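You operate a simulated robot arm through the tools that you are given. There is no shell and no other tool.

The job below is to be done with a simulated two-armed robot. You get a single attempt, and the scene is never put back.

## Task
Zero the white tester with the white capped bottle, then switch it off.
Fine: put the bottle back. Set down upright: white capped bottle.
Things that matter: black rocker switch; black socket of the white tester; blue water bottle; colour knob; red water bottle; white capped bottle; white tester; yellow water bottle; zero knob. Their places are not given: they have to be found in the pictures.

It is judged by the outcome, as a careful person would: the job done as asked, and still so three seconds after it is handed in. It fails if anything else is knocked over, pushed out of place, dropped, spilled or broken.

## Robot
Two 7-joint arms with fingered hands on one trunk that stands fixed in place. Base frame: the origin is at the foot of the trunk, x ahead of it, y to its left, z up; the work surface is at about z = 90. Lengths are in cm, angles in degrees, forces in N, time in s.
The left shoulder is at [4.9, 18.4, 121.9], the right one opposite. With the tool pointing down near the work surface each hand reaches from about 10 to 82 cm from the base axis, measured 20 degrees to its own side. Payload 4 kg a hand.
The tool frame of a hand sits at the grasp point between the pads (the TCP): z along the fingers, y along the line on which they close. The tips reach 2.6 cm beyond it. The gripper opens to 13.2 cm; its body begins 7.3 cm behind the TCP. The gripper is a hand of 3 fingers: y runs from the thumb to the fingers, the wrist lies at [0, 0, -22.4] in the tool frame, and closing takes about 1.5 s.
Orientation is told as [roll, pitch, yaw] about the base's x, y, z axes, in that order, counted from this pose: with the fingers straight down and closing along the base's y, the tool's x points along the base's -x, its y along +y and its z along -z.

## Interface
- The arms move only by the tool apply_moves. It takes "left_motion", "right_motion" or both (then of equal length, played together; a hand with none holds still); each is a list of rows, each a list of 7 numbers: the finger opening in m, from 0 to 0.132, then the shift along the base's x, y, z in m, then the turn, a rotation vector about the base's x, y, z in degrees. In form: [[hand, dx, dy, dz, wx, wy, wz], ...]. A call has 1 to 20 rows; each row is the pose to reach, as a shift and turn from the pose commanded when the call began. Each row takes 0.2 s and may step no farther than 5 cm and 8.6 degrees from the row before; otherwise, or with a gripper value out of range, the whole call is refused. A pose out of reach is approached as far as the arm can. The call stops where the force on the tool passes 40 N (or 10 N more than at its start, if that is more) or the arm is blocked; 0.2 s more then pass. The fingers move at their own pace (about 7.2 cm/s each) and stop on an object; they squeeze with about 31 N. The grip force told is the motor's: it shows also when the fingers shut on nothing. Time passes only in rows, and 0.2 s behind the last, so rows that repeat a pose let the fingers close. The reply holds the time, the measured pose of the TCP, the force on the tool along the base axes, the opening and the grip force, in the units named above and with some noise, with the torque about the TCP (base axes, N m) and any sound that the robot's microphone picked up.
- Cameras (640 x 400 px; columns grow to the right, rows downward): "scene" is now at [15.21, -3.38, 144.96]; the picture's right is [-0.37, -0.93, 0.04], its down [-0.56, 0.19, -0.80] and it looks along [0.74, -0.32, -0.59] (base axes); focal length 252 px, centre (320, 200). "left" rides on the left gripper at [-6.2, 0.3, -9.2] in its tool frame; the picture's right is [-0.05, -1.00, 0.00], its down [0.83, -0.04, -0.56] and it looks along [0.55, -0.03, 0.83] (tool axes); focal length 230 px, centre (320, 200). "right" rides on the right gripper at [6.2, 0.3, -9.2] in its tool frame; the picture's right is [-0.05, 1.00, 0.00], its down [-0.83, -0.04, -0.56] and it looks along [-0.55, -0.03, 0.83] (tool axes); focal length 230 px, centre (320, 200).
- capture(camera): a new picture of that camera. It takes no simulated time.
- move_column(by): moves the trunk up (or, below 0, down) by that many cm; the arms and the scene camera ride with it, the base frame stays. It gives what a move gives, with no picture.
- grasp_type(shape, hand): the hand has 3 fingers and takes this shape, open, in about a second: jaw (thumb against the fingers, like two jaws); tri (thumb and two fingers); tip (a fingertip pinch); poke (one finger out to press); point (the index stretched); flat (the hand flat); cup (the hand cupped); fist (a fist). The gripper value then closes the fingers along that shape, each until it touches; the sizes above hold for jaw. It gives what a move gives, with no picture.
- pan_tilt(pan, tilt): turns the head with the scene camera to pan (to the left, within 86 degrees either way) and tilt (down, from -29 to 69), counted from straight ahead of the robot (the tilt from the chest, where the trunk bows). It gives what a move gives.
- locate(camera, pixels): for up to 12 pixels [column, row] of the newest picture of that camera ("zoom" is the newest enlarged one), the place [x, y, z] in the base frame of the surface seen there, good to about 0.2 cm, but the place of the scene camera against the robot may be out by one fixed shift of up to 1.8 cm in any direction. It takes no simulated time.
- inspect(camera, box): a new picture of the part [left, top, right, bottom] of that camera's present view, enlarged. It takes no simulated time.
- hand_in(): hands the job in; it is judged then, once.

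Open the grippers and draw the arms clear of the work before you hand the job in, unless the task says otherwise.

The tools are called after "Emit:" by a JSON object that holds its "api" and its "payload". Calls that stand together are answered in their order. apply_moves: Moves the arms, as the interface text tells. Its arguments: {"type":"object","properties":{"left_motion":{"type":"array","items":{"type":"array","items":{"type":"number"}}},"right_motion":{"type":"array","items":{"type":"array","items":{"type":"number"}}}},"required":[]} The other tools are called the same way: move_column (by) moves the trunk up or down; grasp_type (shape, hand) gives the hand a shape; pan_tilt (pan, tilt) turns the head that bears the scene camera; capture (camera) takes a picture; locate (camera, pixels) gives the place of the surface under pixels of a picture; inspect (camera, box) takes an enlarged picture of a part of a camera's view; hand_in () hands the job in.

At the start:

```text
t: 0.0
left_position: [41.19, -4.15, 127.82]
left_tool_rot: [0.0, -0.1, 0.0]
left_force: [-0.9, -0.7, 0.0]
left_wrist_torque: [0.03, 0.03, 0.02]
left_opening: 13.2
left_grip_force: 0.0
left_shape: jaw
right_position: [45.27, -49.19, 130.09]
right_tool_rot: [0.1, 0.0, 0.1]
right_force: [0.0, -0.7, -0.2]
right_wrist_torque: [-0.01, -0.02, -0.03]
right_opening: 13.2
right_grip_force: 0.1
right_shape: jaw
trunk travel left (down, up): [-25.0, 21.2]
head pan, tilt (commanded): [-22.0, 30.3]
```

scene: 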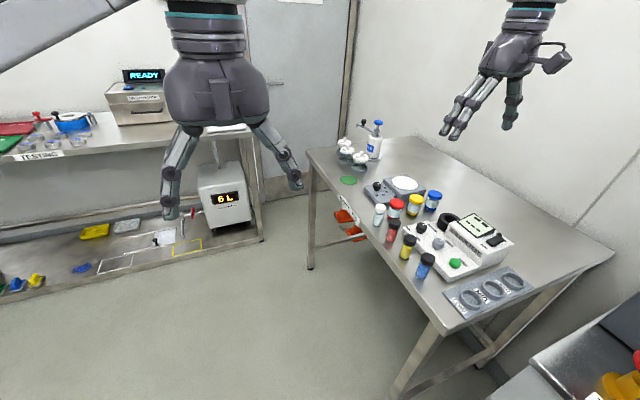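
right: 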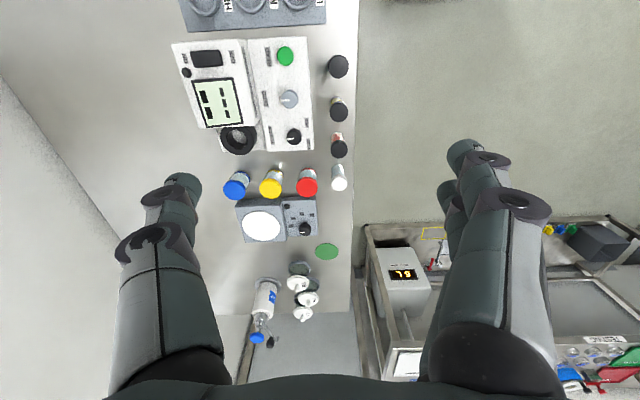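
left: 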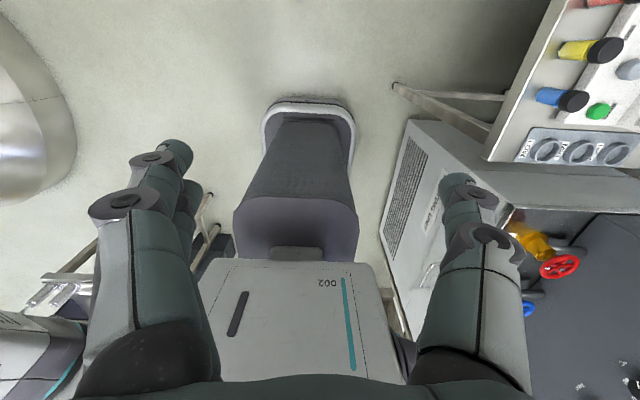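

The scene picture shows the white tester near (465, 245) with bottles in front of it. I enlarge that part to identify the knobs, socket, switch and bottles.

Emit:
{"api": "inspect", "payload": {"camera": "scene", "box": [340, 160, 540, 320]}}

Emit:
{"api": "inspect", "payload": {"camera": "right", "box": [160, 0, 370, 200]}}

```text
2.50 times, centred on (440, 240) of scene
```

zoom: 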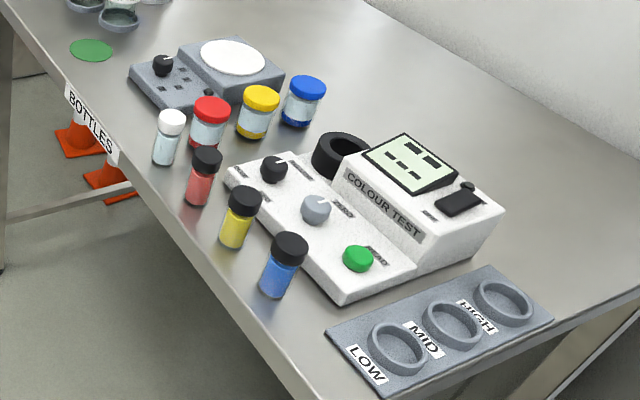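

```text
2.00 times, centred on (265, 100) of right
```

zoom: 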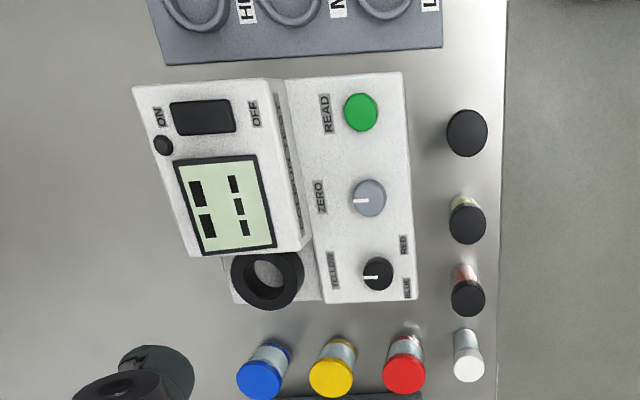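

The tester has a green READ button, a grey ZERO knob, a black colour knob (YELLOW/RED/BLUE), a screen and an ON/OFF rocker. I look closer at the screen, rocker and knobs.

Emit:
{"api": "inspect", "payload": {"camera": "scene", "box": [435, 205, 515, 255]}}

Emit:
{"api": "inspect", "payload": {"camera": "right", "box": [170, 40, 250, 90]}}

Emit:
{"api": "inspect", "payload": {"camera": "right", "box": [220, 90, 360, 200]}}

Emit:
{"api": "inspect", "payload": {"camera": "right", "box": [190, 70, 250, 130]}}

```text
8.00 times, centred on (475, 230) of scene
```

zoom: 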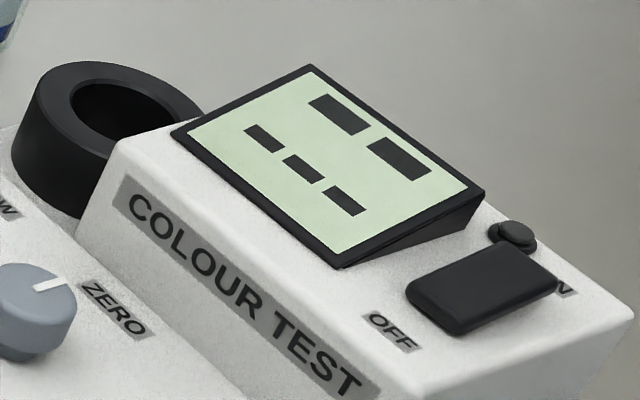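

```text
8.00 times, centred on (210, 65) of right
```

zoom: 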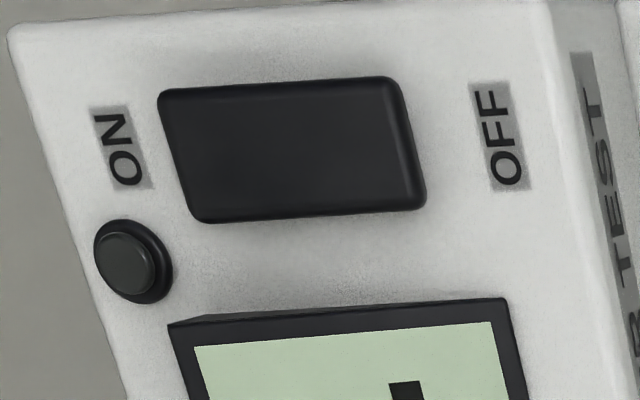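

```text
3.64 times, centred on (290, 145) of right
```

zoom: 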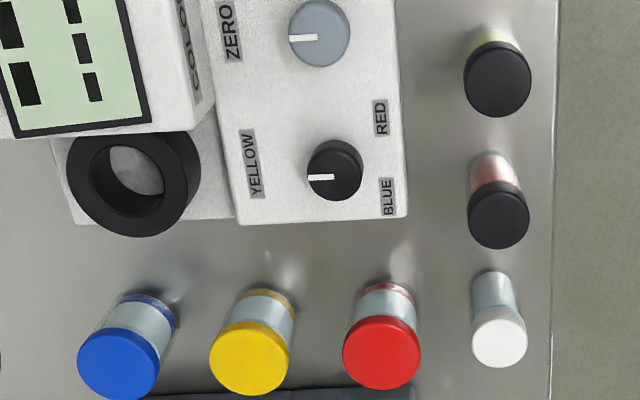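

```text
6.67 times, centred on (220, 100) of right
```

zoom: 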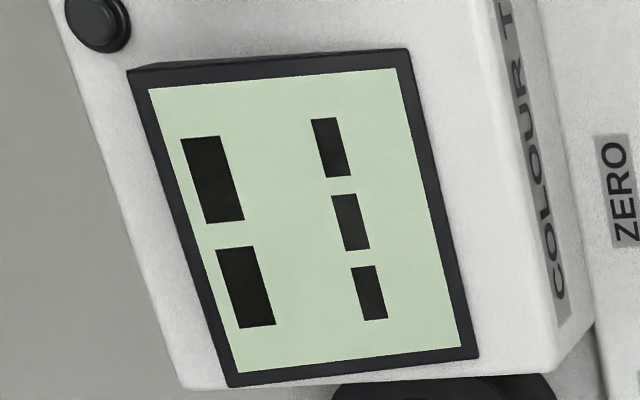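

The screen shows dashes ("-- / ---"), so I get positions of the key parts from the right hand camera, which has no fixed shift.

Emit:
{"api": "locate", "payload": {"camera": "right", "pixels": [[338, 184], [337, 168], [239, 139], [232, 125], [288, 99], [293, 136], [285, 56], [206, 58], [186, 72], [217, 100], [305, 187], [345, 200]]}}

Emit:
{"api": "locate", "payload": {"camera": "scene", "pixels": [[380, 209], [446, 219], [438, 243], [421, 228], [456, 263], [495, 240], [506, 235], [475, 226], [397, 204], [378, 224]]}}

Emit:
{"api": "capture", "payload": {"camera": "right"}}

```text
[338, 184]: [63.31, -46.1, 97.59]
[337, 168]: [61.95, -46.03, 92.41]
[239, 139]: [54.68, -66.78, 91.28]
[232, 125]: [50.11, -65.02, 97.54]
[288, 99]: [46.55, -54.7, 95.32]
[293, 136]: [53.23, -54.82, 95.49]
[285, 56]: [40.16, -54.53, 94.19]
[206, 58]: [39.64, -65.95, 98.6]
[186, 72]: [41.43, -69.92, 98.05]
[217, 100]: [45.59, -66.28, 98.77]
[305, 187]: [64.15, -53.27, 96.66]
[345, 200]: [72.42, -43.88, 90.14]
```

```text
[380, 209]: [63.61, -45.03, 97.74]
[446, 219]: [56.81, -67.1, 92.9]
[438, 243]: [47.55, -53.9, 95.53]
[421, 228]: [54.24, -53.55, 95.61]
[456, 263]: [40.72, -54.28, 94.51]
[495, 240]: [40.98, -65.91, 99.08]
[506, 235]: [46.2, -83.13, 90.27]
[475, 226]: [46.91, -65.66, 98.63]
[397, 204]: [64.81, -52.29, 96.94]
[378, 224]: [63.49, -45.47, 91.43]
```

```text
taken
```

right: 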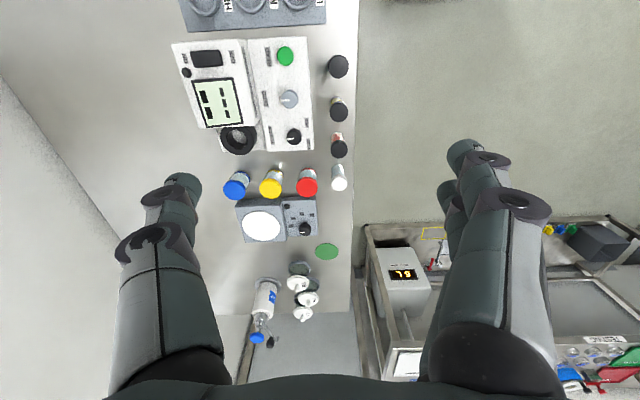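

The scene camera is shifted by about (0.9, 0.8, 0.3) versus the hand camera. I take an enlarged right-camera view of the bottle/socket zone to map edges.

Emit:
{"api": "inspect", "payload": {"camera": "right", "box": [200, 110, 360, 210]}}

Emit:
{"api": "inspect", "payload": {"camera": "scene", "box": [365, 175, 477, 245]}}

```text
4.00 times, centred on (280, 160) of right
```

zoom: 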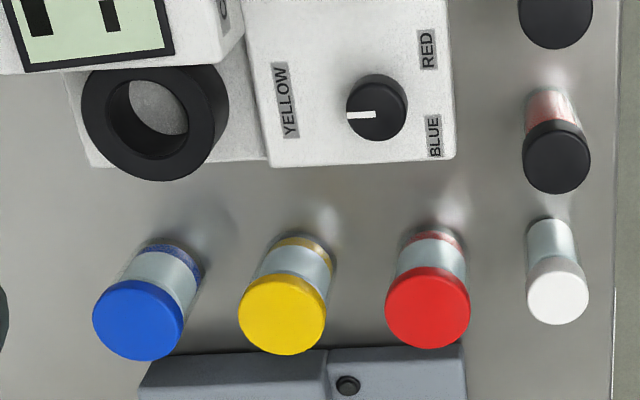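

```text
5.71 times, centred on (421, 210) of scene
```

zoom: 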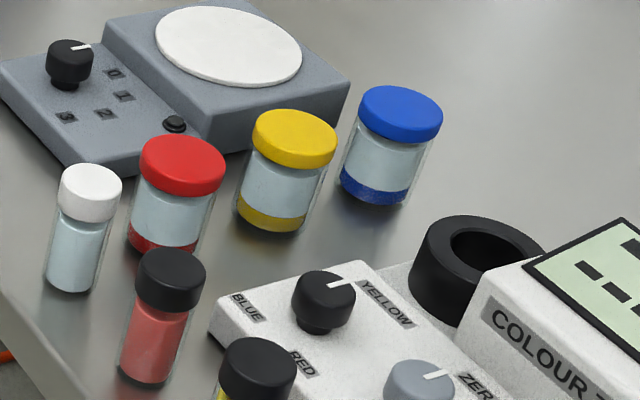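

I re-take the right-camera enlargement so I can locate bottle, socket ring, and tester edges in it.

Emit:
{"api": "inspect", "payload": {"camera": "right", "box": [200, 110, 360, 210]}}

Emit:
{"api": "locate", "payload": {"camera": "zoom", "pixels": [[558, 298], [530, 295], [586, 295], [558, 320], [95, 115], [215, 110], [145, 172], [150, 78], [160, 110], [155, 145], [555, 165], [428, 310]]}}

Emit:
{"api": "locate", "payload": {"camera": "zoom", "pixels": [[120, 74], [60, 74], [200, 62], [230, 30], [180, 40], [240, 90], [300, 158], [440, 150], [100, 155], [375, 122], [350, 114], [618, 250]]}}

```text
4.00 times, centred on (280, 160) of right
```

zoom: 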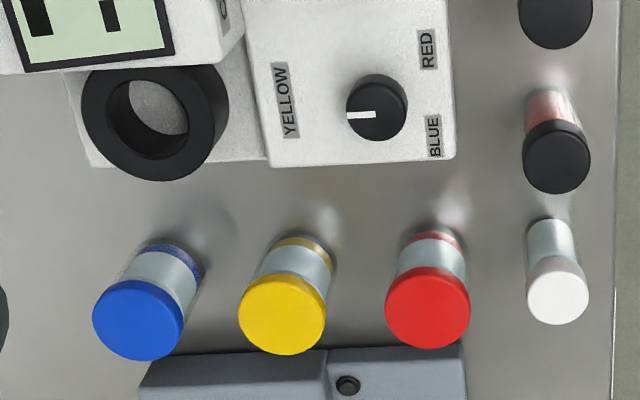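

```text
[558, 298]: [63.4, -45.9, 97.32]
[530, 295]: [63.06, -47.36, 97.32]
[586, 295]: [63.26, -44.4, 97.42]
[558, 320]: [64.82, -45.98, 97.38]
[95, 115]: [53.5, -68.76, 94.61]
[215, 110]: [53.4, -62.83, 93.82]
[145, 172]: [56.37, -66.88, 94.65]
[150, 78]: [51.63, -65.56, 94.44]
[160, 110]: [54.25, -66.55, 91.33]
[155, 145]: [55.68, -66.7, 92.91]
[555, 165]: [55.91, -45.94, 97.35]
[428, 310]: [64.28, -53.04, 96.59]
```

```text
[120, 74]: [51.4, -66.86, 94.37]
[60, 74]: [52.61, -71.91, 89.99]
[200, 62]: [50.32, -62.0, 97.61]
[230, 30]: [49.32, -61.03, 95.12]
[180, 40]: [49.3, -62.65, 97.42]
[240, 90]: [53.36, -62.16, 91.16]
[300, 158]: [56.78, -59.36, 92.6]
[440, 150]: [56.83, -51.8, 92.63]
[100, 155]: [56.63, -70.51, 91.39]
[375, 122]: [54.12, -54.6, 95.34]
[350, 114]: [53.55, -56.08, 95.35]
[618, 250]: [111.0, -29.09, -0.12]
```

Bottle cap is at about (63.35, -45.9), top z 97.4; socket ring top about z 94.6 with floor 91.3. Next I check the rocker's tilt to learn whether the tester is on or off.

Emit:
{"api": "inspect", "payload": {"camera": "right", "box": [170, 40, 250, 90]}}

Emit:
{"api": "locate", "payload": {"camera": "zoom", "pixels": [[180, 110], [200, 150], [205, 200], [280, 150], [340, 150], [395, 110], [405, 150], [410, 195], [125, 150], [500, 140], [130, 262], [440, 250]]}}

Emit:
{"api": "inspect", "payload": {"camera": "right", "box": [240, 30, 320, 160]}}

Emit:
{"api": "locate", "payload": {"camera": "zoom", "pixels": [[320, 80], [320, 215], [345, 330], [250, 215], [390, 130], [390, 200], [390, 300], [250, 380], [250, 140], [320, 370], [345, 310], [320, 140]]}}

```text
8.00 times, centred on (210, 65) of right
```

zoom: 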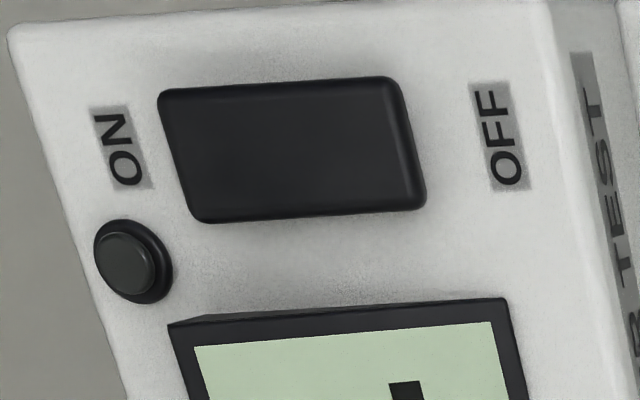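

```text
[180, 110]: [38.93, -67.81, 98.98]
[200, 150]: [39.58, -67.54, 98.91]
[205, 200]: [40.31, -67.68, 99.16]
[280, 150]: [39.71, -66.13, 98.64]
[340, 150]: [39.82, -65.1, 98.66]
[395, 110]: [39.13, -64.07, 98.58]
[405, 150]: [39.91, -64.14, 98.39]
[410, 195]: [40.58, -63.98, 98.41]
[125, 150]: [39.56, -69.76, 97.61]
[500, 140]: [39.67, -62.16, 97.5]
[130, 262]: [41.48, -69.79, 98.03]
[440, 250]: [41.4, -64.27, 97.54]
```

```text
3.08 times, centred on (280, 95) of right
```

zoom: 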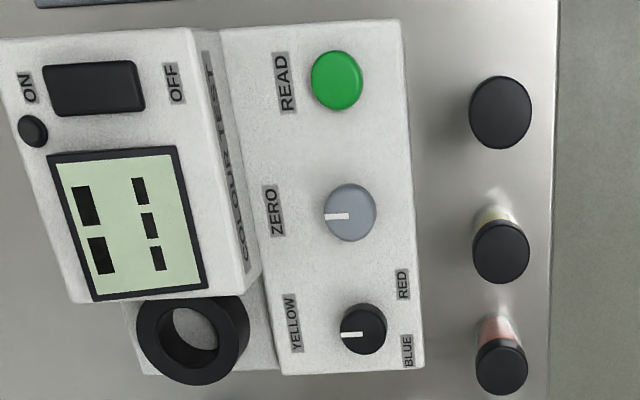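

```text
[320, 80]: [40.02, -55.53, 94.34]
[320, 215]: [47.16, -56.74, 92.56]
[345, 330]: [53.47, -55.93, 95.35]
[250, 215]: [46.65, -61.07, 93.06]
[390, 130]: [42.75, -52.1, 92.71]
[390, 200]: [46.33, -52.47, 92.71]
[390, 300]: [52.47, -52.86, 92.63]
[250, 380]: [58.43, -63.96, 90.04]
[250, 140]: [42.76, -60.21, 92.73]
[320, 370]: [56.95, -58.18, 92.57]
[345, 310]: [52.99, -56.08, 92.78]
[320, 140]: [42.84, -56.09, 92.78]
```

The rocker's ON end sits at z≈99.0 and the OFF end at ≈98.4, and the lamp at (186,72) is dark, so the tester looks to be off now. I shape the right hand to poke, still high in free air, to press the ON end.

Emit:
{"api": "grasp_type", "payload": {"hand": "right", "shape": "poke"}}

Emit:
{"api": "capture", "payload": {"camera": "scene"}}

Emit:
{"api": "capture", "payload": {"camera": "right"}}

```text
t: 0.9
left_position: [41.18, -4.18, 127.76]
left_tool_rot: [0.0, 0.1, 0.0]
left_force: [-0.4, -0.5, -0.4]
left_wrist_torque: [0.01, -0.01, 0.04]
left_opening: 13.17
left_grip_force: 0.0
left_shape: jaw
right_position: [45.19, -49.23, 130.08]
right_tool_rot: [0.1, 0.0, 0.1]
right_force: [-0.8, 0.1, 0.8]
right_wrist_torque: [0.03, -0.02, -0.03]
right_opening: 0.01
right_grip_force: 0.0
right_shape: poke
trunk travel left (down, up): [-25.0, 21.2]
head pan, tilt (commanded): [-22.0, 30.3]
```

```text
taken
```

scene: 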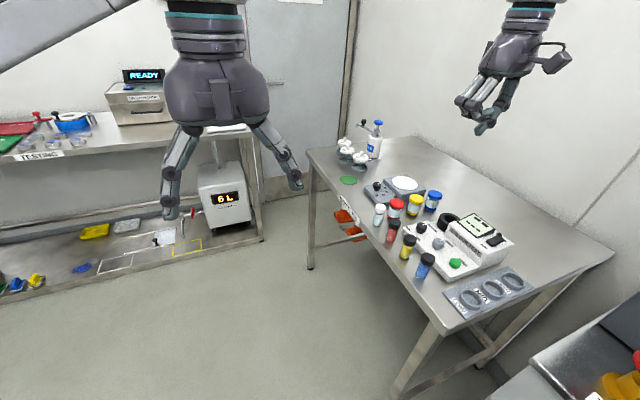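

```text
taken
```

right: 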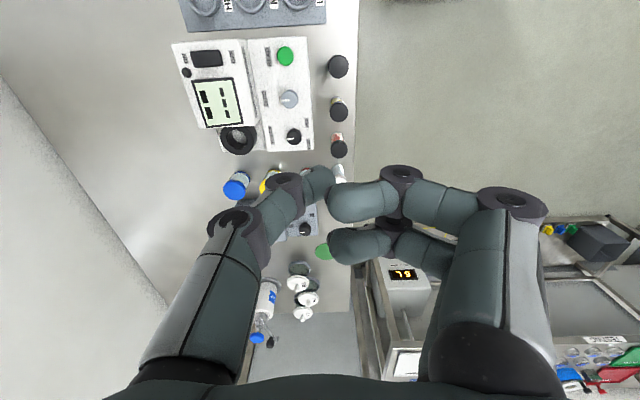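

In poke shape the thumb extends with its tip around (322,172) in the right image while the two fingers fold. I locate the tip in both cameras.

Emit:
{"api": "inspect", "payload": {"camera": "right", "box": [200, 140, 440, 290]}}

Emit:
{"api": "locate", "payload": {"camera": "right", "pixels": [[322, 172], [312, 178], [328, 182], [320, 190], [300, 190], [345, 203], [380, 195], [345, 240], [330, 175]]}}

Emit:
{"api": "inspect", "payload": {"camera": "scene", "box": [440, 60, 540, 150]}}

Emit:
{"api": "locate", "payload": {"camera": "scene", "pixels": [[480, 130], [484, 126], [490, 124], [495, 110], [462, 101], [470, 112], [465, 108]]}}

```text
2.67 times, centred on (320, 215) of right
```

zoom: 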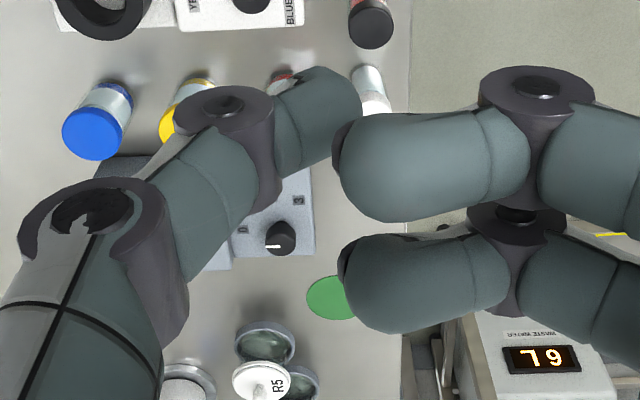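

```text
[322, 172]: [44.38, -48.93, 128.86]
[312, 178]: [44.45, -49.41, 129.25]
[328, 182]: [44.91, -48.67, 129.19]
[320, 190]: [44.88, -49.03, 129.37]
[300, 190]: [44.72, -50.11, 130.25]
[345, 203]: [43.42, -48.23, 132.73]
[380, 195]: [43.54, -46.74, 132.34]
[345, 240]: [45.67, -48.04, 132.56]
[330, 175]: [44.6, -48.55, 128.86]
```

```text
4.44 times, centred on (490, 105) of scene
```

zoom: 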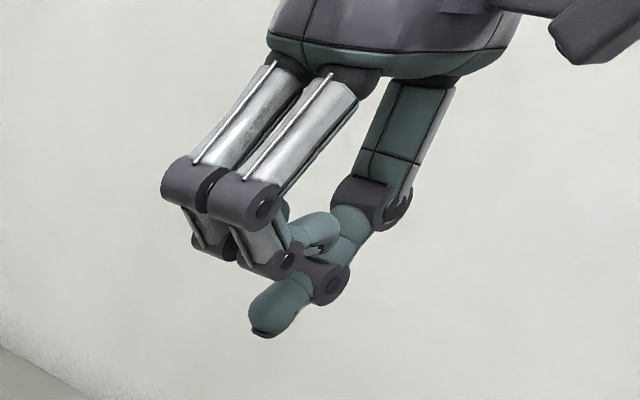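

```text
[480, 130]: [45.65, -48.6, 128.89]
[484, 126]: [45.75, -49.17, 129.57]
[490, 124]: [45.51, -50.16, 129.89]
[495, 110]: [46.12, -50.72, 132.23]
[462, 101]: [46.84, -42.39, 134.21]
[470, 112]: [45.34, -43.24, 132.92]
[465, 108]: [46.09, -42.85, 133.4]
```

The thumb tip is about 1.5–2 cm below the TCP and roughly 0.5 cm to +y. I move the hand over the ON end of the rocker (39.6, -67.6) and stop well above it to check.

Emit:
{"api": "apply_moves", "payload": {"right_motion": [[0, -0.014, -0.047, 0, 0, 0, 0], [0, -0.028, -0.094, 0, 0, 0, 0], [0, -0.042, -0.141, 0, 0, 0, 0], [0, -0.055, -0.188, 0, 0, 0, 0], [0, -0.055, -0.188, -0.045, 0, 0, 0], [0, -0.055, -0.188, -0.09, 0, 0, 0], [0, -0.055, -0.188, -0.135, 0, 0, 0], [0, -0.055, -0.188, -0.18, 0, 0, 0], [0, -0.055, -0.188, -0.22, 0, 0, 0], [0, -0.055, -0.188, -0.25, 0, 0, 0], [0, -0.055, -0.188, -0.25, 0, 0, 0]]}}

Emit:
{"api": "capture", "payload": {"camera": "scene"}}

Emit:
{"api": "capture", "payload": {"camera": "right"}}

```text
t: 3.3
left_position: [41.1, -4.19, 127.86]
left_tool_rot: [0.1, 0.0, 0.0]
left_force: [0.5, -0.6, -1.1]
left_wrist_torque: [0.01, -0.01, 0.01]
left_opening: 13.18
left_grip_force: 0.0
left_shape: jaw
right_position: [39.72, -68.14, 105.09]
right_tool_rot: [0.0, 0.0, -0.1]
right_force: [-0.3, 0.9, -0.4]
right_wrist_torque: [0.01, 0.01, -0.01]
right_opening: 0.0
right_grip_force: 0.1
right_shape: poke
trunk travel left (down, up): [-25.0, 21.2]
head pan, tilt (commanded): [-22.0, 30.3]
```

```text
taken
```

scene: 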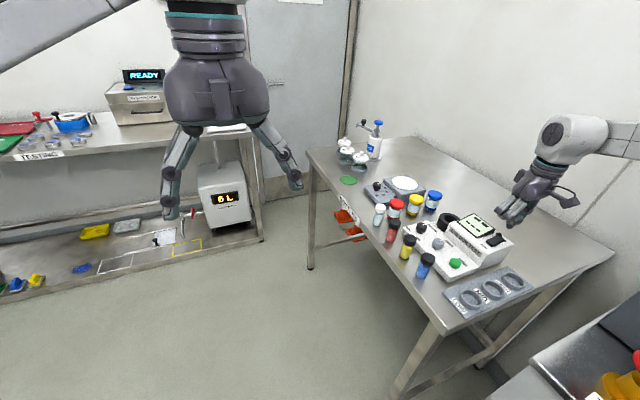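

```text
taken
```

right: 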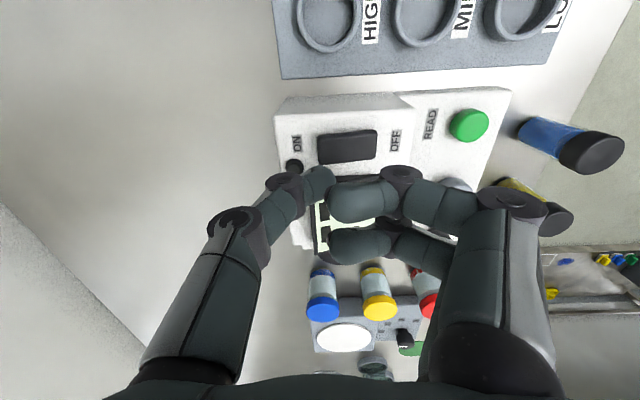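

The hand is above the rocker; I enlarge both views to check the tip against the rocker.

Emit:
{"api": "inspect", "payload": {"camera": "right", "box": [260, 110, 420, 210]}}

Emit:
{"api": "inspect", "payload": {"camera": "scene", "box": [460, 190, 540, 250]}}

Emit:
{"api": "locate", "payload": {"camera": "scene", "pixels": [[503, 221], [507, 222], [511, 224], [497, 240], [501, 238], [492, 241], [509, 227]]}}

```text
4.00 times, centred on (340, 160) of right
```

zoom: 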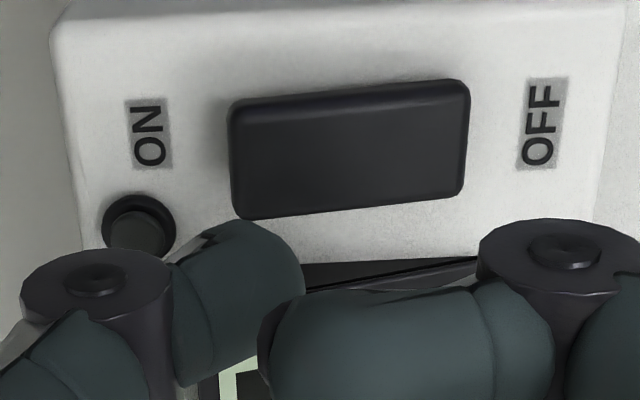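

```text
6.67 times, centred on (500, 220) of scene
```

zoom: 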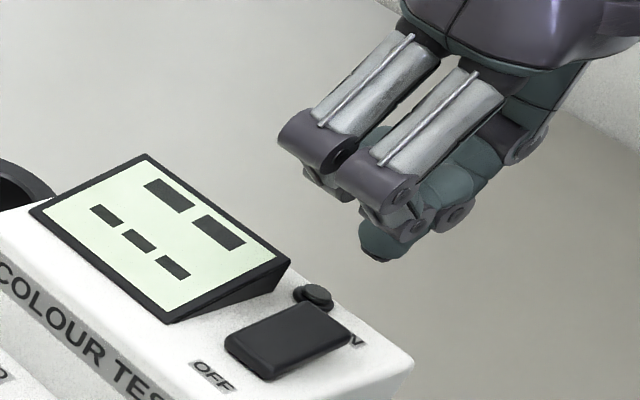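

```text
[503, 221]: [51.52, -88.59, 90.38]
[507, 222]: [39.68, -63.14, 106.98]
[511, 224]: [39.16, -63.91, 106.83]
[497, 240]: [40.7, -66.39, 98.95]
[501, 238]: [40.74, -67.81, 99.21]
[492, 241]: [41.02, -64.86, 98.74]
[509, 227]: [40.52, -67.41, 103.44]
```

Tip (scene coordinates ≈(40.6,-67.6,103.2)) is above the ON end of the rocker (40.7,-67.8,99.2). I press down slowly; the call stops on force.

Emit:
{"api": "apply_moves", "payload": {"right_motion": [[0, 0, 0, -0.02, 0, 0, 0], [0, 0, 0, -0.03, 0, 0, 0], [0, 0, 0, -0.035, 0, 0, 0], [0, 0, 0, -0.038, 0, 0, 0], [0, 0, 0, -0.041, 0, 0, 0], [0, 0, 0, -0.044, 0, 0, 0], [0, 0, 0, -0.047, 0, 0, 0]]}}

Emit:
{"api": "inspect", "payload": {"camera": "scene", "box": [460, 190, 540, 250]}}

```text
t: 4.9
left_position: [40.92, -3.95, 127.86]
left_tool_rot: [-0.1, -0.1, 0.0]
left_force: [0.0, -0.2, -0.5]
left_wrist_torque: [-0.07, -0.04, 0.02]
left_opening: 13.19
left_grip_force: 0.1
left_shape: jaw
right_position: [39.79, -67.98, 101.02]
right_tool_rot: [-0.5, -0.6, -0.1]
right_force: [0.9, -12.5, 34.0]
right_wrist_torque: [-0.26, 0.09, 0.02]
right_opening: 0.01
right_grip_force: 0.1
right_shape: poke
trunk travel left (down, up): [-25.0, 21.2]
head pan, tilt (commanded): [-22.0, 30.3]
```

```text
6.67 times, centred on (500, 220) of scene
```

zoom: 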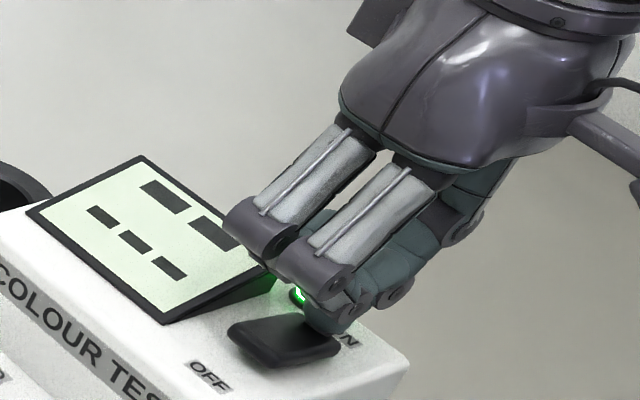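

The lamp now glows green and the rocker has flipped to ON. I raise the hand and step back to look at the whole tester again.

Emit:
{"api": "apply_moves", "payload": {"right_motion": [[0, 0, 0, 0.02, 0, 0, 0], [0, 0, 0, 0.06, 0, 0, 0], [0, 0, 0.02, 0.1, 0, 0, 0], [0, 0.01, 0.05, 0.14, 0, 0, 0], [0, 0.03, 0.09, 0.18, 0, 0, 0], [0, 0.05, 0.13, 0.2, 0, 0, 0], [0, 0.07, 0.17, 0.22, 0, 0, 0], [0, 0.08, 0.19, 0.23, 0, 0, 0]]}}

Emit:
{"api": "inspect", "payload": {"camera": "scene", "box": [380, 190, 540, 300]}}

Emit:
{"api": "inspect", "payload": {"camera": "scene", "box": [435, 205, 515, 255]}}

Emit:
{"api": "capture", "payload": {"camera": "right"}}

```text
refused: row 4 steps farther than a row can; nothing moved
```

```text
3.64 times, centred on (460, 245) of scene
```

zoom: 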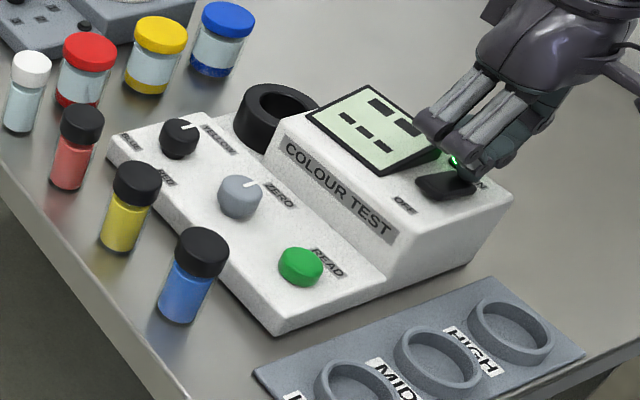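

```text
8.00 times, centred on (475, 230) of scene
```

zoom: 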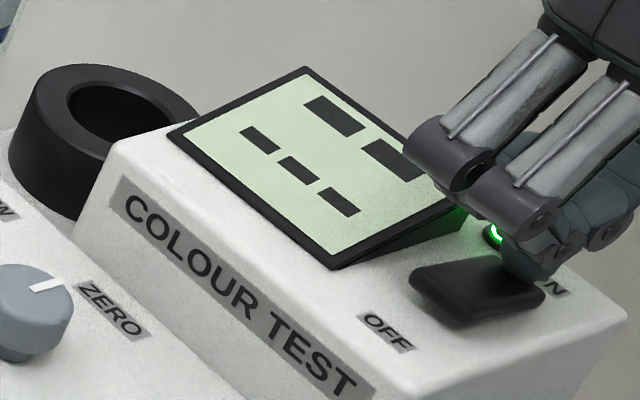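

```text
taken
```

right: 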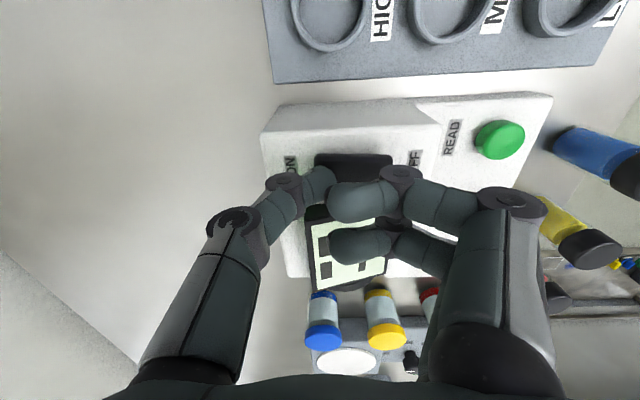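

The move was refused for a too-large step, and nothing moved; the lamp stays green. I retry the retreat with smaller steps.

Emit:
{"api": "apply_moves", "payload": {"right_motion": [[0, 0, 0, 0.02, 0, 0, 0], [0, 0, 0, 0.06, 0, 0, 0], [0, 0, 0.02, 0.1, 0, 0, 0], [0, 0.01, 0.05, 0.13, 0, 0, 0], [0, 0.02, 0.08, 0.16, 0, 0, 0], [0, 0.03, 0.11, 0.19, 0, 0, 0], [0, 0.04, 0.14, 0.22, 0, 0, 0], [0, 0.05, 0.17, 0.24, 0, 0, 0], [0, 0.06, 0.19, 0.25, 0, 0, 0]]}}

Emit:
{"api": "grasp_type", "payload": {"hand": "right", "shape": "jaw"}}

Emit:
{"api": "inspect", "payload": {"camera": "scene", "box": [380, 190, 540, 300]}}

Emit:
{"api": "capture", "payload": {"camera": "right"}}

```text
t: 6.9
left_position: [41.19, -4.13, 127.76]
left_tool_rot: [0.0, 0.1, 0.0]
left_force: [-0.3, 0.1, 0.1]
left_wrist_torque: [-0.03, 0.0, 0.0]
left_opening: 13.16
left_grip_force: 0.1
left_shape: jaw
right_position: [45.74, -48.84, 125.39]
right_tool_rot: [0.1, 0.0, 0.1]
right_force: [0.1, -0.1, -0.6]
right_wrist_torque: [-0.04, 0.01, 0.01]
right_opening: 0.02
right_grip_force: 0.1
right_shape: poke
trunk travel left (down, up): [-25.0, 21.2]
head pan, tilt (commanded): [-22.0, 30.3]
```

```text
t: 7.8
left_position: [41.11, -4.3, 127.83]
left_tool_rot: [0.0, -0.1, 0.0]
left_force: [-0.5, 0.5, -0.3]
left_wrist_torque: [-0.01, -0.03, -0.02]
left_opening: 13.19
left_grip_force: 0.0
left_shape: jaw
right_position: [45.72, -48.91, 125.31]
right_tool_rot: [0.0, 0.0, 0.1]
right_force: [-0.5, -0.3, -0.4]
right_wrist_torque: [0.03, -0.04, 0.01]
right_opening: 13.18
right_grip_force: 0.0
right_shape: jaw
trunk travel left (down, up): [-25.0, 21.2]
head pan, tilt (commanded): [-22.0, 30.3]
```

```text
3.64 times, centred on (460, 245) of scene
```

zoom: 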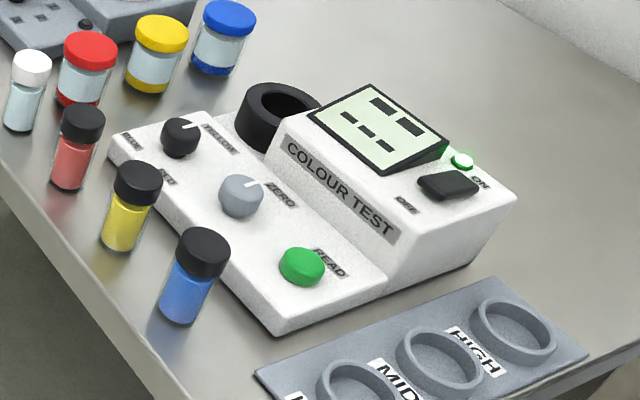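

```text
taken
```

right: 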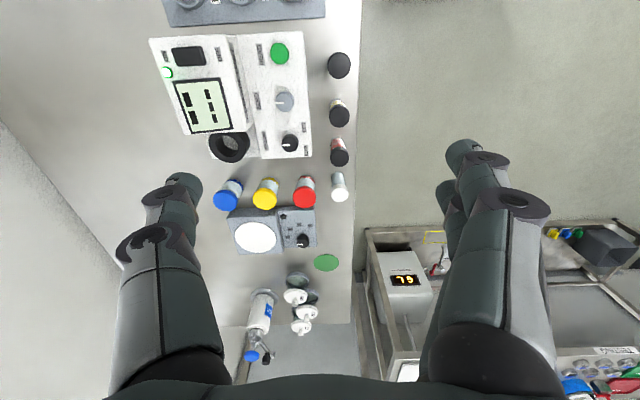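

The tester is on with a green lamp; the display still shows dashes. Now I go above the white capped bottle (338,184 in right view) with the hand turned -35° and half closed, staying high.

Emit:
{"api": "apply_moves", "payload": {"right_motion": [[0.1, 0.03, 0.005, -0.01, 0, 0, -7], [0.08, 0.06, 0.01, -0.03, 0, 0, -14], [0.07, 0.09, 0.015, -0.05, 0, 0, -21], [0.065, 0.12, 0.02, -0.075, 0, 0, -28], [0.065, 0.15, 0.025, -0.1, 0, 0, -35], [0.065, 0.1765, 0.0295, -0.12, 0, 0, -35], [0.065, 0.1765, 0.0295, -0.145, 0, 0, -35], [0.065, 0.1765, 0.0295, -0.145, 0, 0, -35]]}}

Emit:
{"api": "capture", "payload": {"camera": "right"}}

Emit:
{"api": "capture", "payload": {"camera": "scene"}}

```text
t: 9.6
left_position: [41.15, -4.18, 127.87]
left_tool_rot: [0.0, 0.0, 0.1]
left_force: [0.4, 0.7, -0.4]
left_wrist_torque: [-0.02, 0.01, -0.02]
left_opening: 13.17
left_grip_force: 0.1
left_shape: jaw
right_position: [63.57, -45.94, 110.8]
right_tool_rot: [0.1, 0.0, -34.9]
right_force: [0.3, 0.2, -1.0]
right_wrist_torque: [0.0, 0.0, -0.04]
right_opening: 6.56
right_grip_force: 0.1
right_shape: jaw
trunk travel left (down, up): [-25.0, 21.2]
head pan, tilt (commanded): [-22.0, 30.3]
```

```text
taken
```

right: 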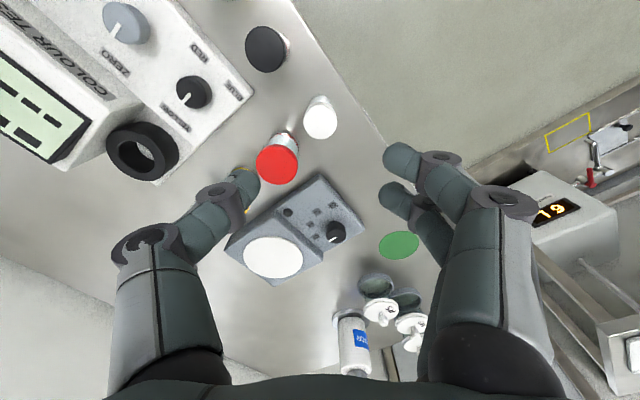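

```text
taken
```

scene: 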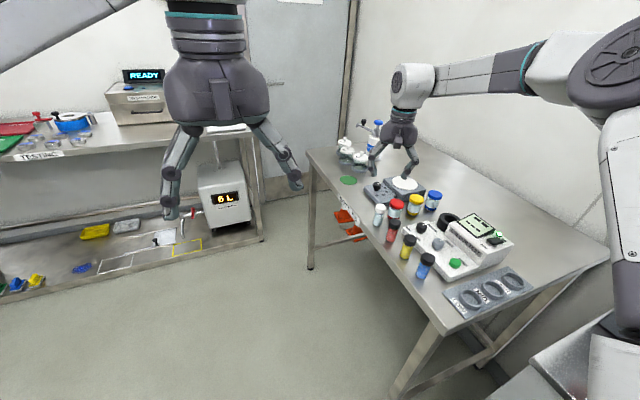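

TCP axis projects to about (320,122) at cap height and the cap is at (320,118), so the hand is nearly centred. I check with locate before descending.

Emit:
{"api": "locate", "payload": {"camera": "right", "pixels": [[320, 116], [304, 117], [337, 117], [320, 102], [320, 132], [276, 163], [266, 48], [250, 180], [394, 155], [388, 190], [192, 92], [142, 150]]}}

Emit:
{"api": "inspect", "payload": {"camera": "right", "box": [220, 80, 420, 220]}}

Emit:
{"api": "inspect", "payload": {"camera": "scene", "box": [340, 120, 460, 230]}}

```text
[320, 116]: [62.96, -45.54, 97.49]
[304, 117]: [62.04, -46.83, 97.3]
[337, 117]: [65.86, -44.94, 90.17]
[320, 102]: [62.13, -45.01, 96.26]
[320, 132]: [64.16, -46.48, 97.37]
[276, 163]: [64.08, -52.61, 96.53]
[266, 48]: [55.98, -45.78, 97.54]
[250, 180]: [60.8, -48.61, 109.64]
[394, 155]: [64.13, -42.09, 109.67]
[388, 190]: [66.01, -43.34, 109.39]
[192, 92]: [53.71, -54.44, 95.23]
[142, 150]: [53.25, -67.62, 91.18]
```

```text
2.86 times, centred on (320, 150) of right
```

zoom: 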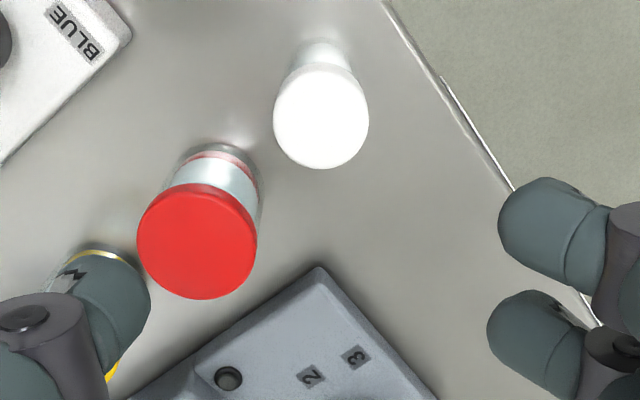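

```text
3.64 times, centred on (400, 175) of scene
```

zoom: 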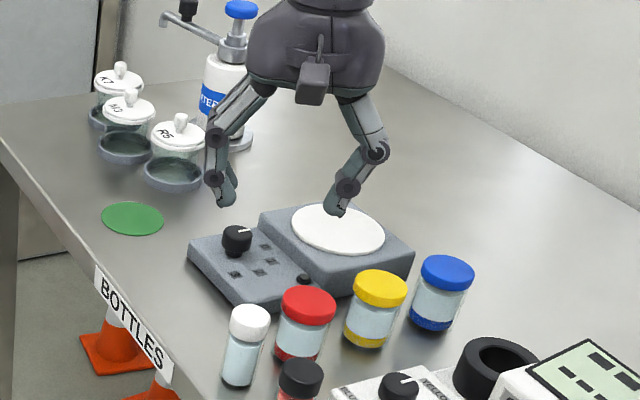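

Cap centre computes to (63.36, -45.87) with the TCP at (63.57, -45.94); I correct by (-0.2, +0.07) and descend to TCP z≈96.8 with opening 6 cm.

Emit:
{"api": "apply_moves", "payload": {"right_motion": [[0.06, -0.002, 0.0007, -0.03, 0, 0, 0], [0.06, -0.002, 0.0007, -0.06, 0, 0, 0], [0.06, -0.002, 0.0007, -0.09, 0, 0, 0], [0.06, -0.002, 0.0007, -0.11, 0, 0, 0], [0.06, -0.002, 0.0007, -0.125, 0, 0, 0], [0.06, -0.002, 0.0007, -0.14, 0, 0, 0], [0.06, -0.002, 0.0007, -0.14, 0, 0, 0]]}}

Emit:
{"api": "capture", "payload": {"camera": "right"}}

Emit:
{"api": "inspect", "payload": {"camera": "scene", "box": [340, 160, 440, 250]}}

```text
t: 11.2
left_position: [41.24, -4.21, 127.87]
left_tool_rot: [0.0, 0.0, 0.0]
left_force: [-0.4, 0.0, -0.1]
left_wrist_torque: [-0.02, -0.03, 0.01]
left_opening: 13.18
left_grip_force: 0.1
left_shape: jaw
right_position: [63.09, -45.9, 96.78]
right_tool_rot: [0.0, 0.0, -35.1]
right_force: [1.0, -0.8, -0.1]
right_wrist_torque: [0.0, -0.01, 0.02]
right_opening: 6.05
right_grip_force: 0.1
right_shape: jaw
trunk travel left (down, up): [-25.0, 21.2]
head pan, tilt (commanded): [-22.0, 30.3]
```

```text
taken
```

right: 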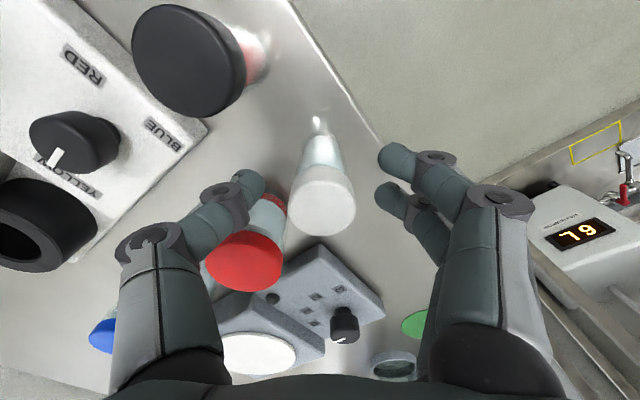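

```text
4.44 times, centred on (390, 205) of scene
```

zoom: 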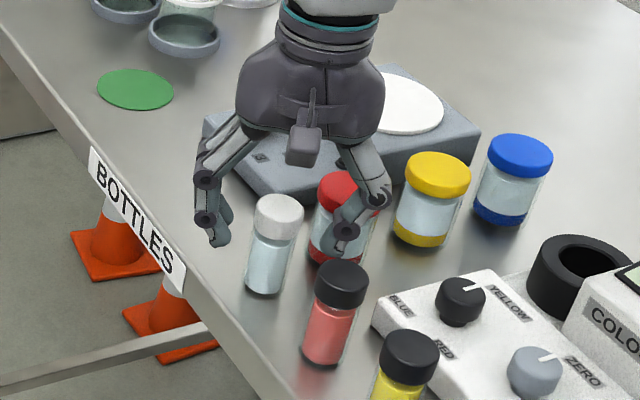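

The cap sits between thumb and fingers at image (322,207), matching the TCP. I close the fingers on it.

Emit:
{"api": "apply_moves", "payload": {"right_motion": [[0.05, 0.001, 0, 0, 0, 0, 0], [0.04, 0.002, 0, 0, 0, 0, 0], [0.03, 0.002, 0, 0, 0, 0, 0], [0.025, 0.002, 0, 0, 0, 0, 0], [0.02, 0.002, 0, 0, 0, 0, 0], [0.02, 0.002, 0, 0, 0, 0, 0], [0.015, 0.002, 0, 0, 0, 0, 0], [0.01, 0.002, 0, 0, 0, 0, 0]]}}

Emit:
{"api": "capture", "payload": {"camera": "right"}}

Emit:
{"api": "inspect", "payload": {"camera": "scene", "box": [340, 160, 440, 250]}}

```text
t: 13.0
left_position: [41.12, -4.2, 127.83]
left_tool_rot: [0.0, -0.1, -0.1]
left_force: [-1.0, -0.2, 0.2]
left_wrist_torque: [-0.03, 0.0, -0.01]
left_opening: 13.2
left_grip_force: 0.0
left_shape: jaw
right_position: [63.37, -45.95, 96.94]
right_tool_rot: [0.0, -0.1, -35.0]
right_force: [-0.5, 0.3, 0.3]
right_wrist_torque: [0.01, 0.01, 0.05]
right_opening: 2.22
right_grip_force: 30.9
right_shape: jaw
trunk travel left (down, up): [-25.0, 21.2]
head pan, tilt (commanded): [-22.0, 30.3]
```

```text
taken
```

right: 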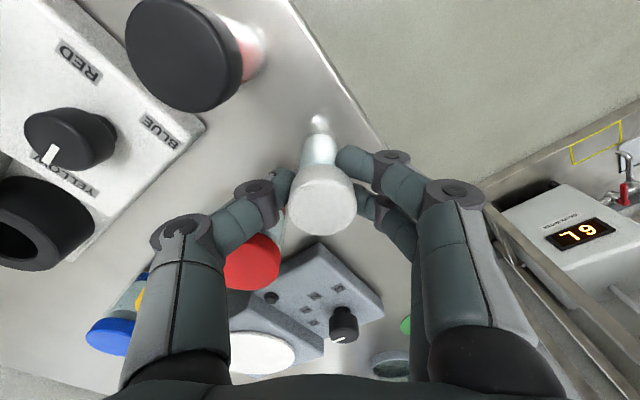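

```text
4.44 times, centred on (390, 205) of scene
```

zoom: 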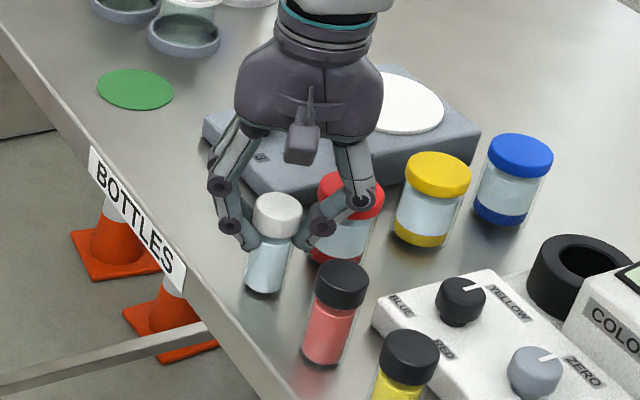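

Grip holds at 2.22 cm opening with 31 N. I lift straight up 11 cm and check that the bottle comes along.

Emit:
{"api": "apply_moves", "payload": {"right_motion": [[0.01, 0, 0, 0.01, 0, 0, 0], [0.01, 0, 0, 0.04, 0, 0, 0], [0.01, 0, 0, 0.07, 0, 0, 0], [0.01, 0, 0, 0.1, 0, 0, 0], [0.01, 0, 0, 0.12, 0, 0, 0], [0.01, 0, 0, 0.12, 0, 0, 0]]}}

Emit:
{"api": "capture", "payload": {"camera": "right"}}

Emit:
{"api": "inspect", "payload": {"camera": "scene", "box": [340, 130, 460, 240]}}

```text
t: 14.4
left_position: [41.16, -4.3, 127.78]
left_tool_rot: [0.0, 0.1, 0.1]
left_force: [1.2, 0.8, -0.2]
left_wrist_torque: [-0.02, 0.0, 0.02]
left_opening: 13.17
left_grip_force: 0.0
left_shape: jaw
right_position: [63.37, -45.98, 108.96]
right_tool_rot: [0.0, 0.0, -35.0]
right_force: [0.7, -1.1, -0.9]
right_wrist_torque: [-0.03, 0.0, 0.0]
right_opening: 2.21
right_grip_force: 31.1
right_shape: jaw
trunk travel left (down, up): [-25.0, 21.2]
head pan, tilt (commanded): [-22.0, 30.3]
```

```text
taken
```

right: 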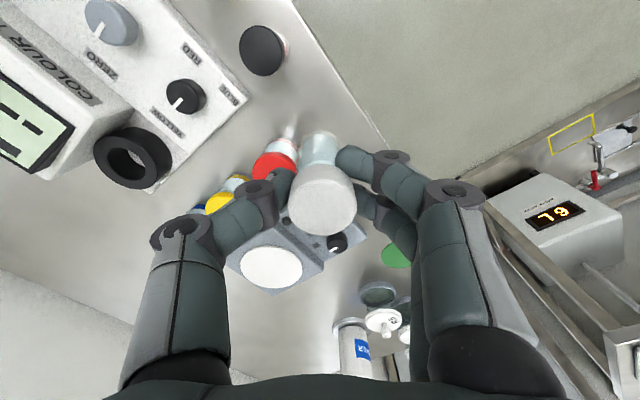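

```text
3.64 times, centred on (400, 185) of scene
```

zoom: 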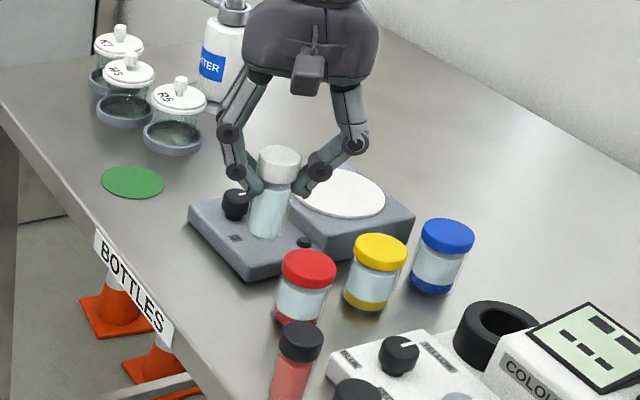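

The bottle came up upright between the fingers. Now I enlarge the socket in the right view and locate its ring edges.

Emit:
{"api": "inspect", "payload": {"camera": "right", "box": [80, 110, 190, 200]}}

Emit:
{"api": "locate", "payload": {"camera": "zoom", "pixels": [[110, 200], [330, 130], [215, 300], [210, 80], [155, 190], [300, 175], [225, 240], [190, 115], [370, 180], [240, 190], [150, 260], [290, 270]]}}

```text
4.44 times, centred on (135, 155) of right
```

zoom: 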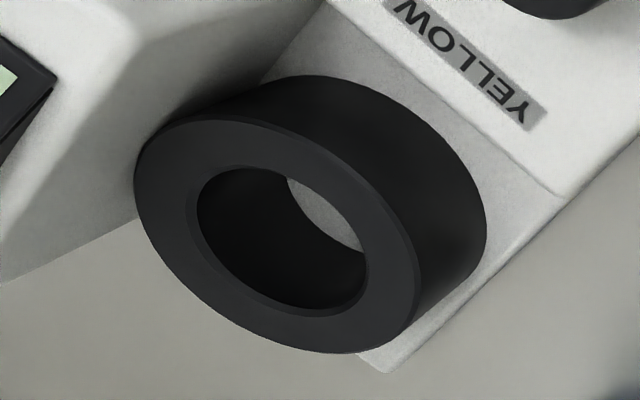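

```text
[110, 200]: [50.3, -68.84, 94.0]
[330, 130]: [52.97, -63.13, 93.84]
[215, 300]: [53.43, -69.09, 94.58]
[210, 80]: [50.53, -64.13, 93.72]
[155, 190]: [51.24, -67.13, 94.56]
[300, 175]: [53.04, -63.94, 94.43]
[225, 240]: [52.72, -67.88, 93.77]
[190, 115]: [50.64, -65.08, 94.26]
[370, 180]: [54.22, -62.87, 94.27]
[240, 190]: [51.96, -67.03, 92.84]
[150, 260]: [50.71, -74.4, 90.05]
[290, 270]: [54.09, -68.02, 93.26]
```

The ring's top face spans (135–415, 117–352) in the zoom with the hole at (197–367, 165–310). I locate points around its inner and outer rims for a precise centre.

Emit:
{"api": "locate", "payload": {"camera": "zoom", "pixels": [[140, 185], [180, 275], [250, 330], [330, 348], [405, 320], [400, 250], [350, 180], [280, 140], [210, 121], [160, 140], [195, 215], [372, 280]]}}

Emit:
{"api": "locate", "payload": {"camera": "zoom", "pixels": [[190, 210], [215, 265], [270, 308], [330, 315], [372, 280], [350, 220], [300, 175], [240, 160], [200, 172], [310, 210], [335, 235], [295, 190]]}}

```text
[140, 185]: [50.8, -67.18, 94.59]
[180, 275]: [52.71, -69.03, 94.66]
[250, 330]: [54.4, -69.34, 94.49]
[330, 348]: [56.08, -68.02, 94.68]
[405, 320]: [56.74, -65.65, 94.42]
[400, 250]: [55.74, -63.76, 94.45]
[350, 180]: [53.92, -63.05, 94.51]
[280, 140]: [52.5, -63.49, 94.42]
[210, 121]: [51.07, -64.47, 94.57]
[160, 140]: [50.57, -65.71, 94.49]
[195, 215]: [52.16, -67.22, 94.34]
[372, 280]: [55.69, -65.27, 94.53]
```

```text
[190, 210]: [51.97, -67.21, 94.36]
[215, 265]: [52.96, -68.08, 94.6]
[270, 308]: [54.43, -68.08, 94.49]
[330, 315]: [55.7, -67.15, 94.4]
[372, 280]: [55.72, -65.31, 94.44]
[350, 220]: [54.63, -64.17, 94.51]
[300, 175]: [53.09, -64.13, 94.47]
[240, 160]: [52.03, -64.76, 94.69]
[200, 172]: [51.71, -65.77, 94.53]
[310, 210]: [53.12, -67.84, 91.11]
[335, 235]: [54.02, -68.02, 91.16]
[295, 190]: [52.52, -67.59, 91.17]
```

Rim fits give the socket centre at (53.72, -66.15), hole radius ≈2.0, floor 91.15. I carry the bottle there at height, turning the hand to yaw -15° so the thumb stays clear of the raised body.

Emit:
{"api": "apply_moves", "payload": {"right_motion": [[0.01, -0.018, -0.038, 0, 0, 0, 4], [0.01, -0.036, -0.076, 0, 0, 0, 8], [0.01, -0.055, -0.115, 0, 0, 0, 12], [0.01, -0.075, -0.156, 0, 0, 0, 16], [0.01, -0.0965, -0.2018, 0, 0, 0, 20], [0.01, -0.0965, -0.2018, -0.02, 0, 0, 20], [0.01, -0.0965, -0.2018, -0.04, 0, 0, 20], [0.01, -0.0965, -0.2018, -0.04, 0, 0, 20]]}}

Emit:
{"api": "capture", "payload": {"camera": "right"}}

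Emit:
{"api": "inspect", "payload": {"camera": "scene", "box": [400, 150, 520, 260]}}

```text
refused: row 5 steps farther than a row can; nothing moved
```

```text
taken
```

right: 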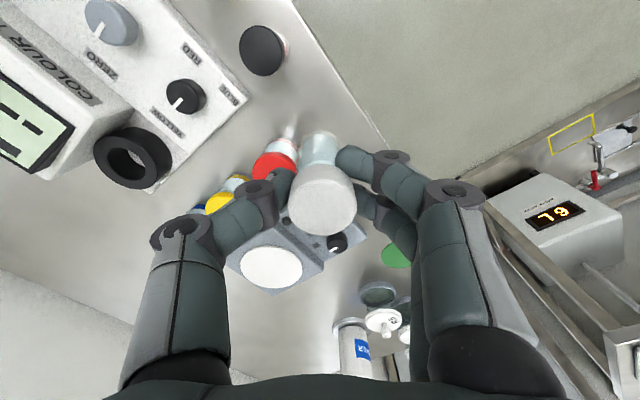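

```text
3.64 times, centred on (460, 205) of scene
```

zoom: 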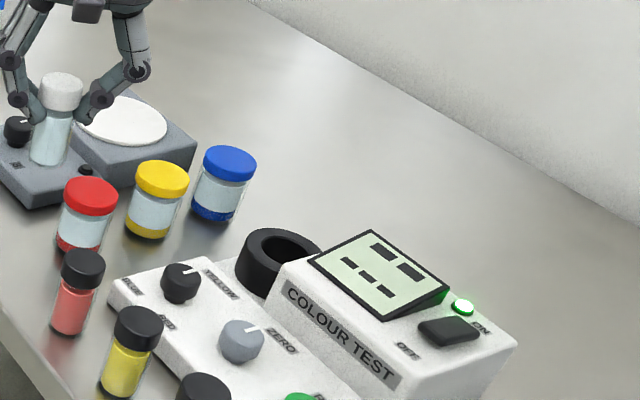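

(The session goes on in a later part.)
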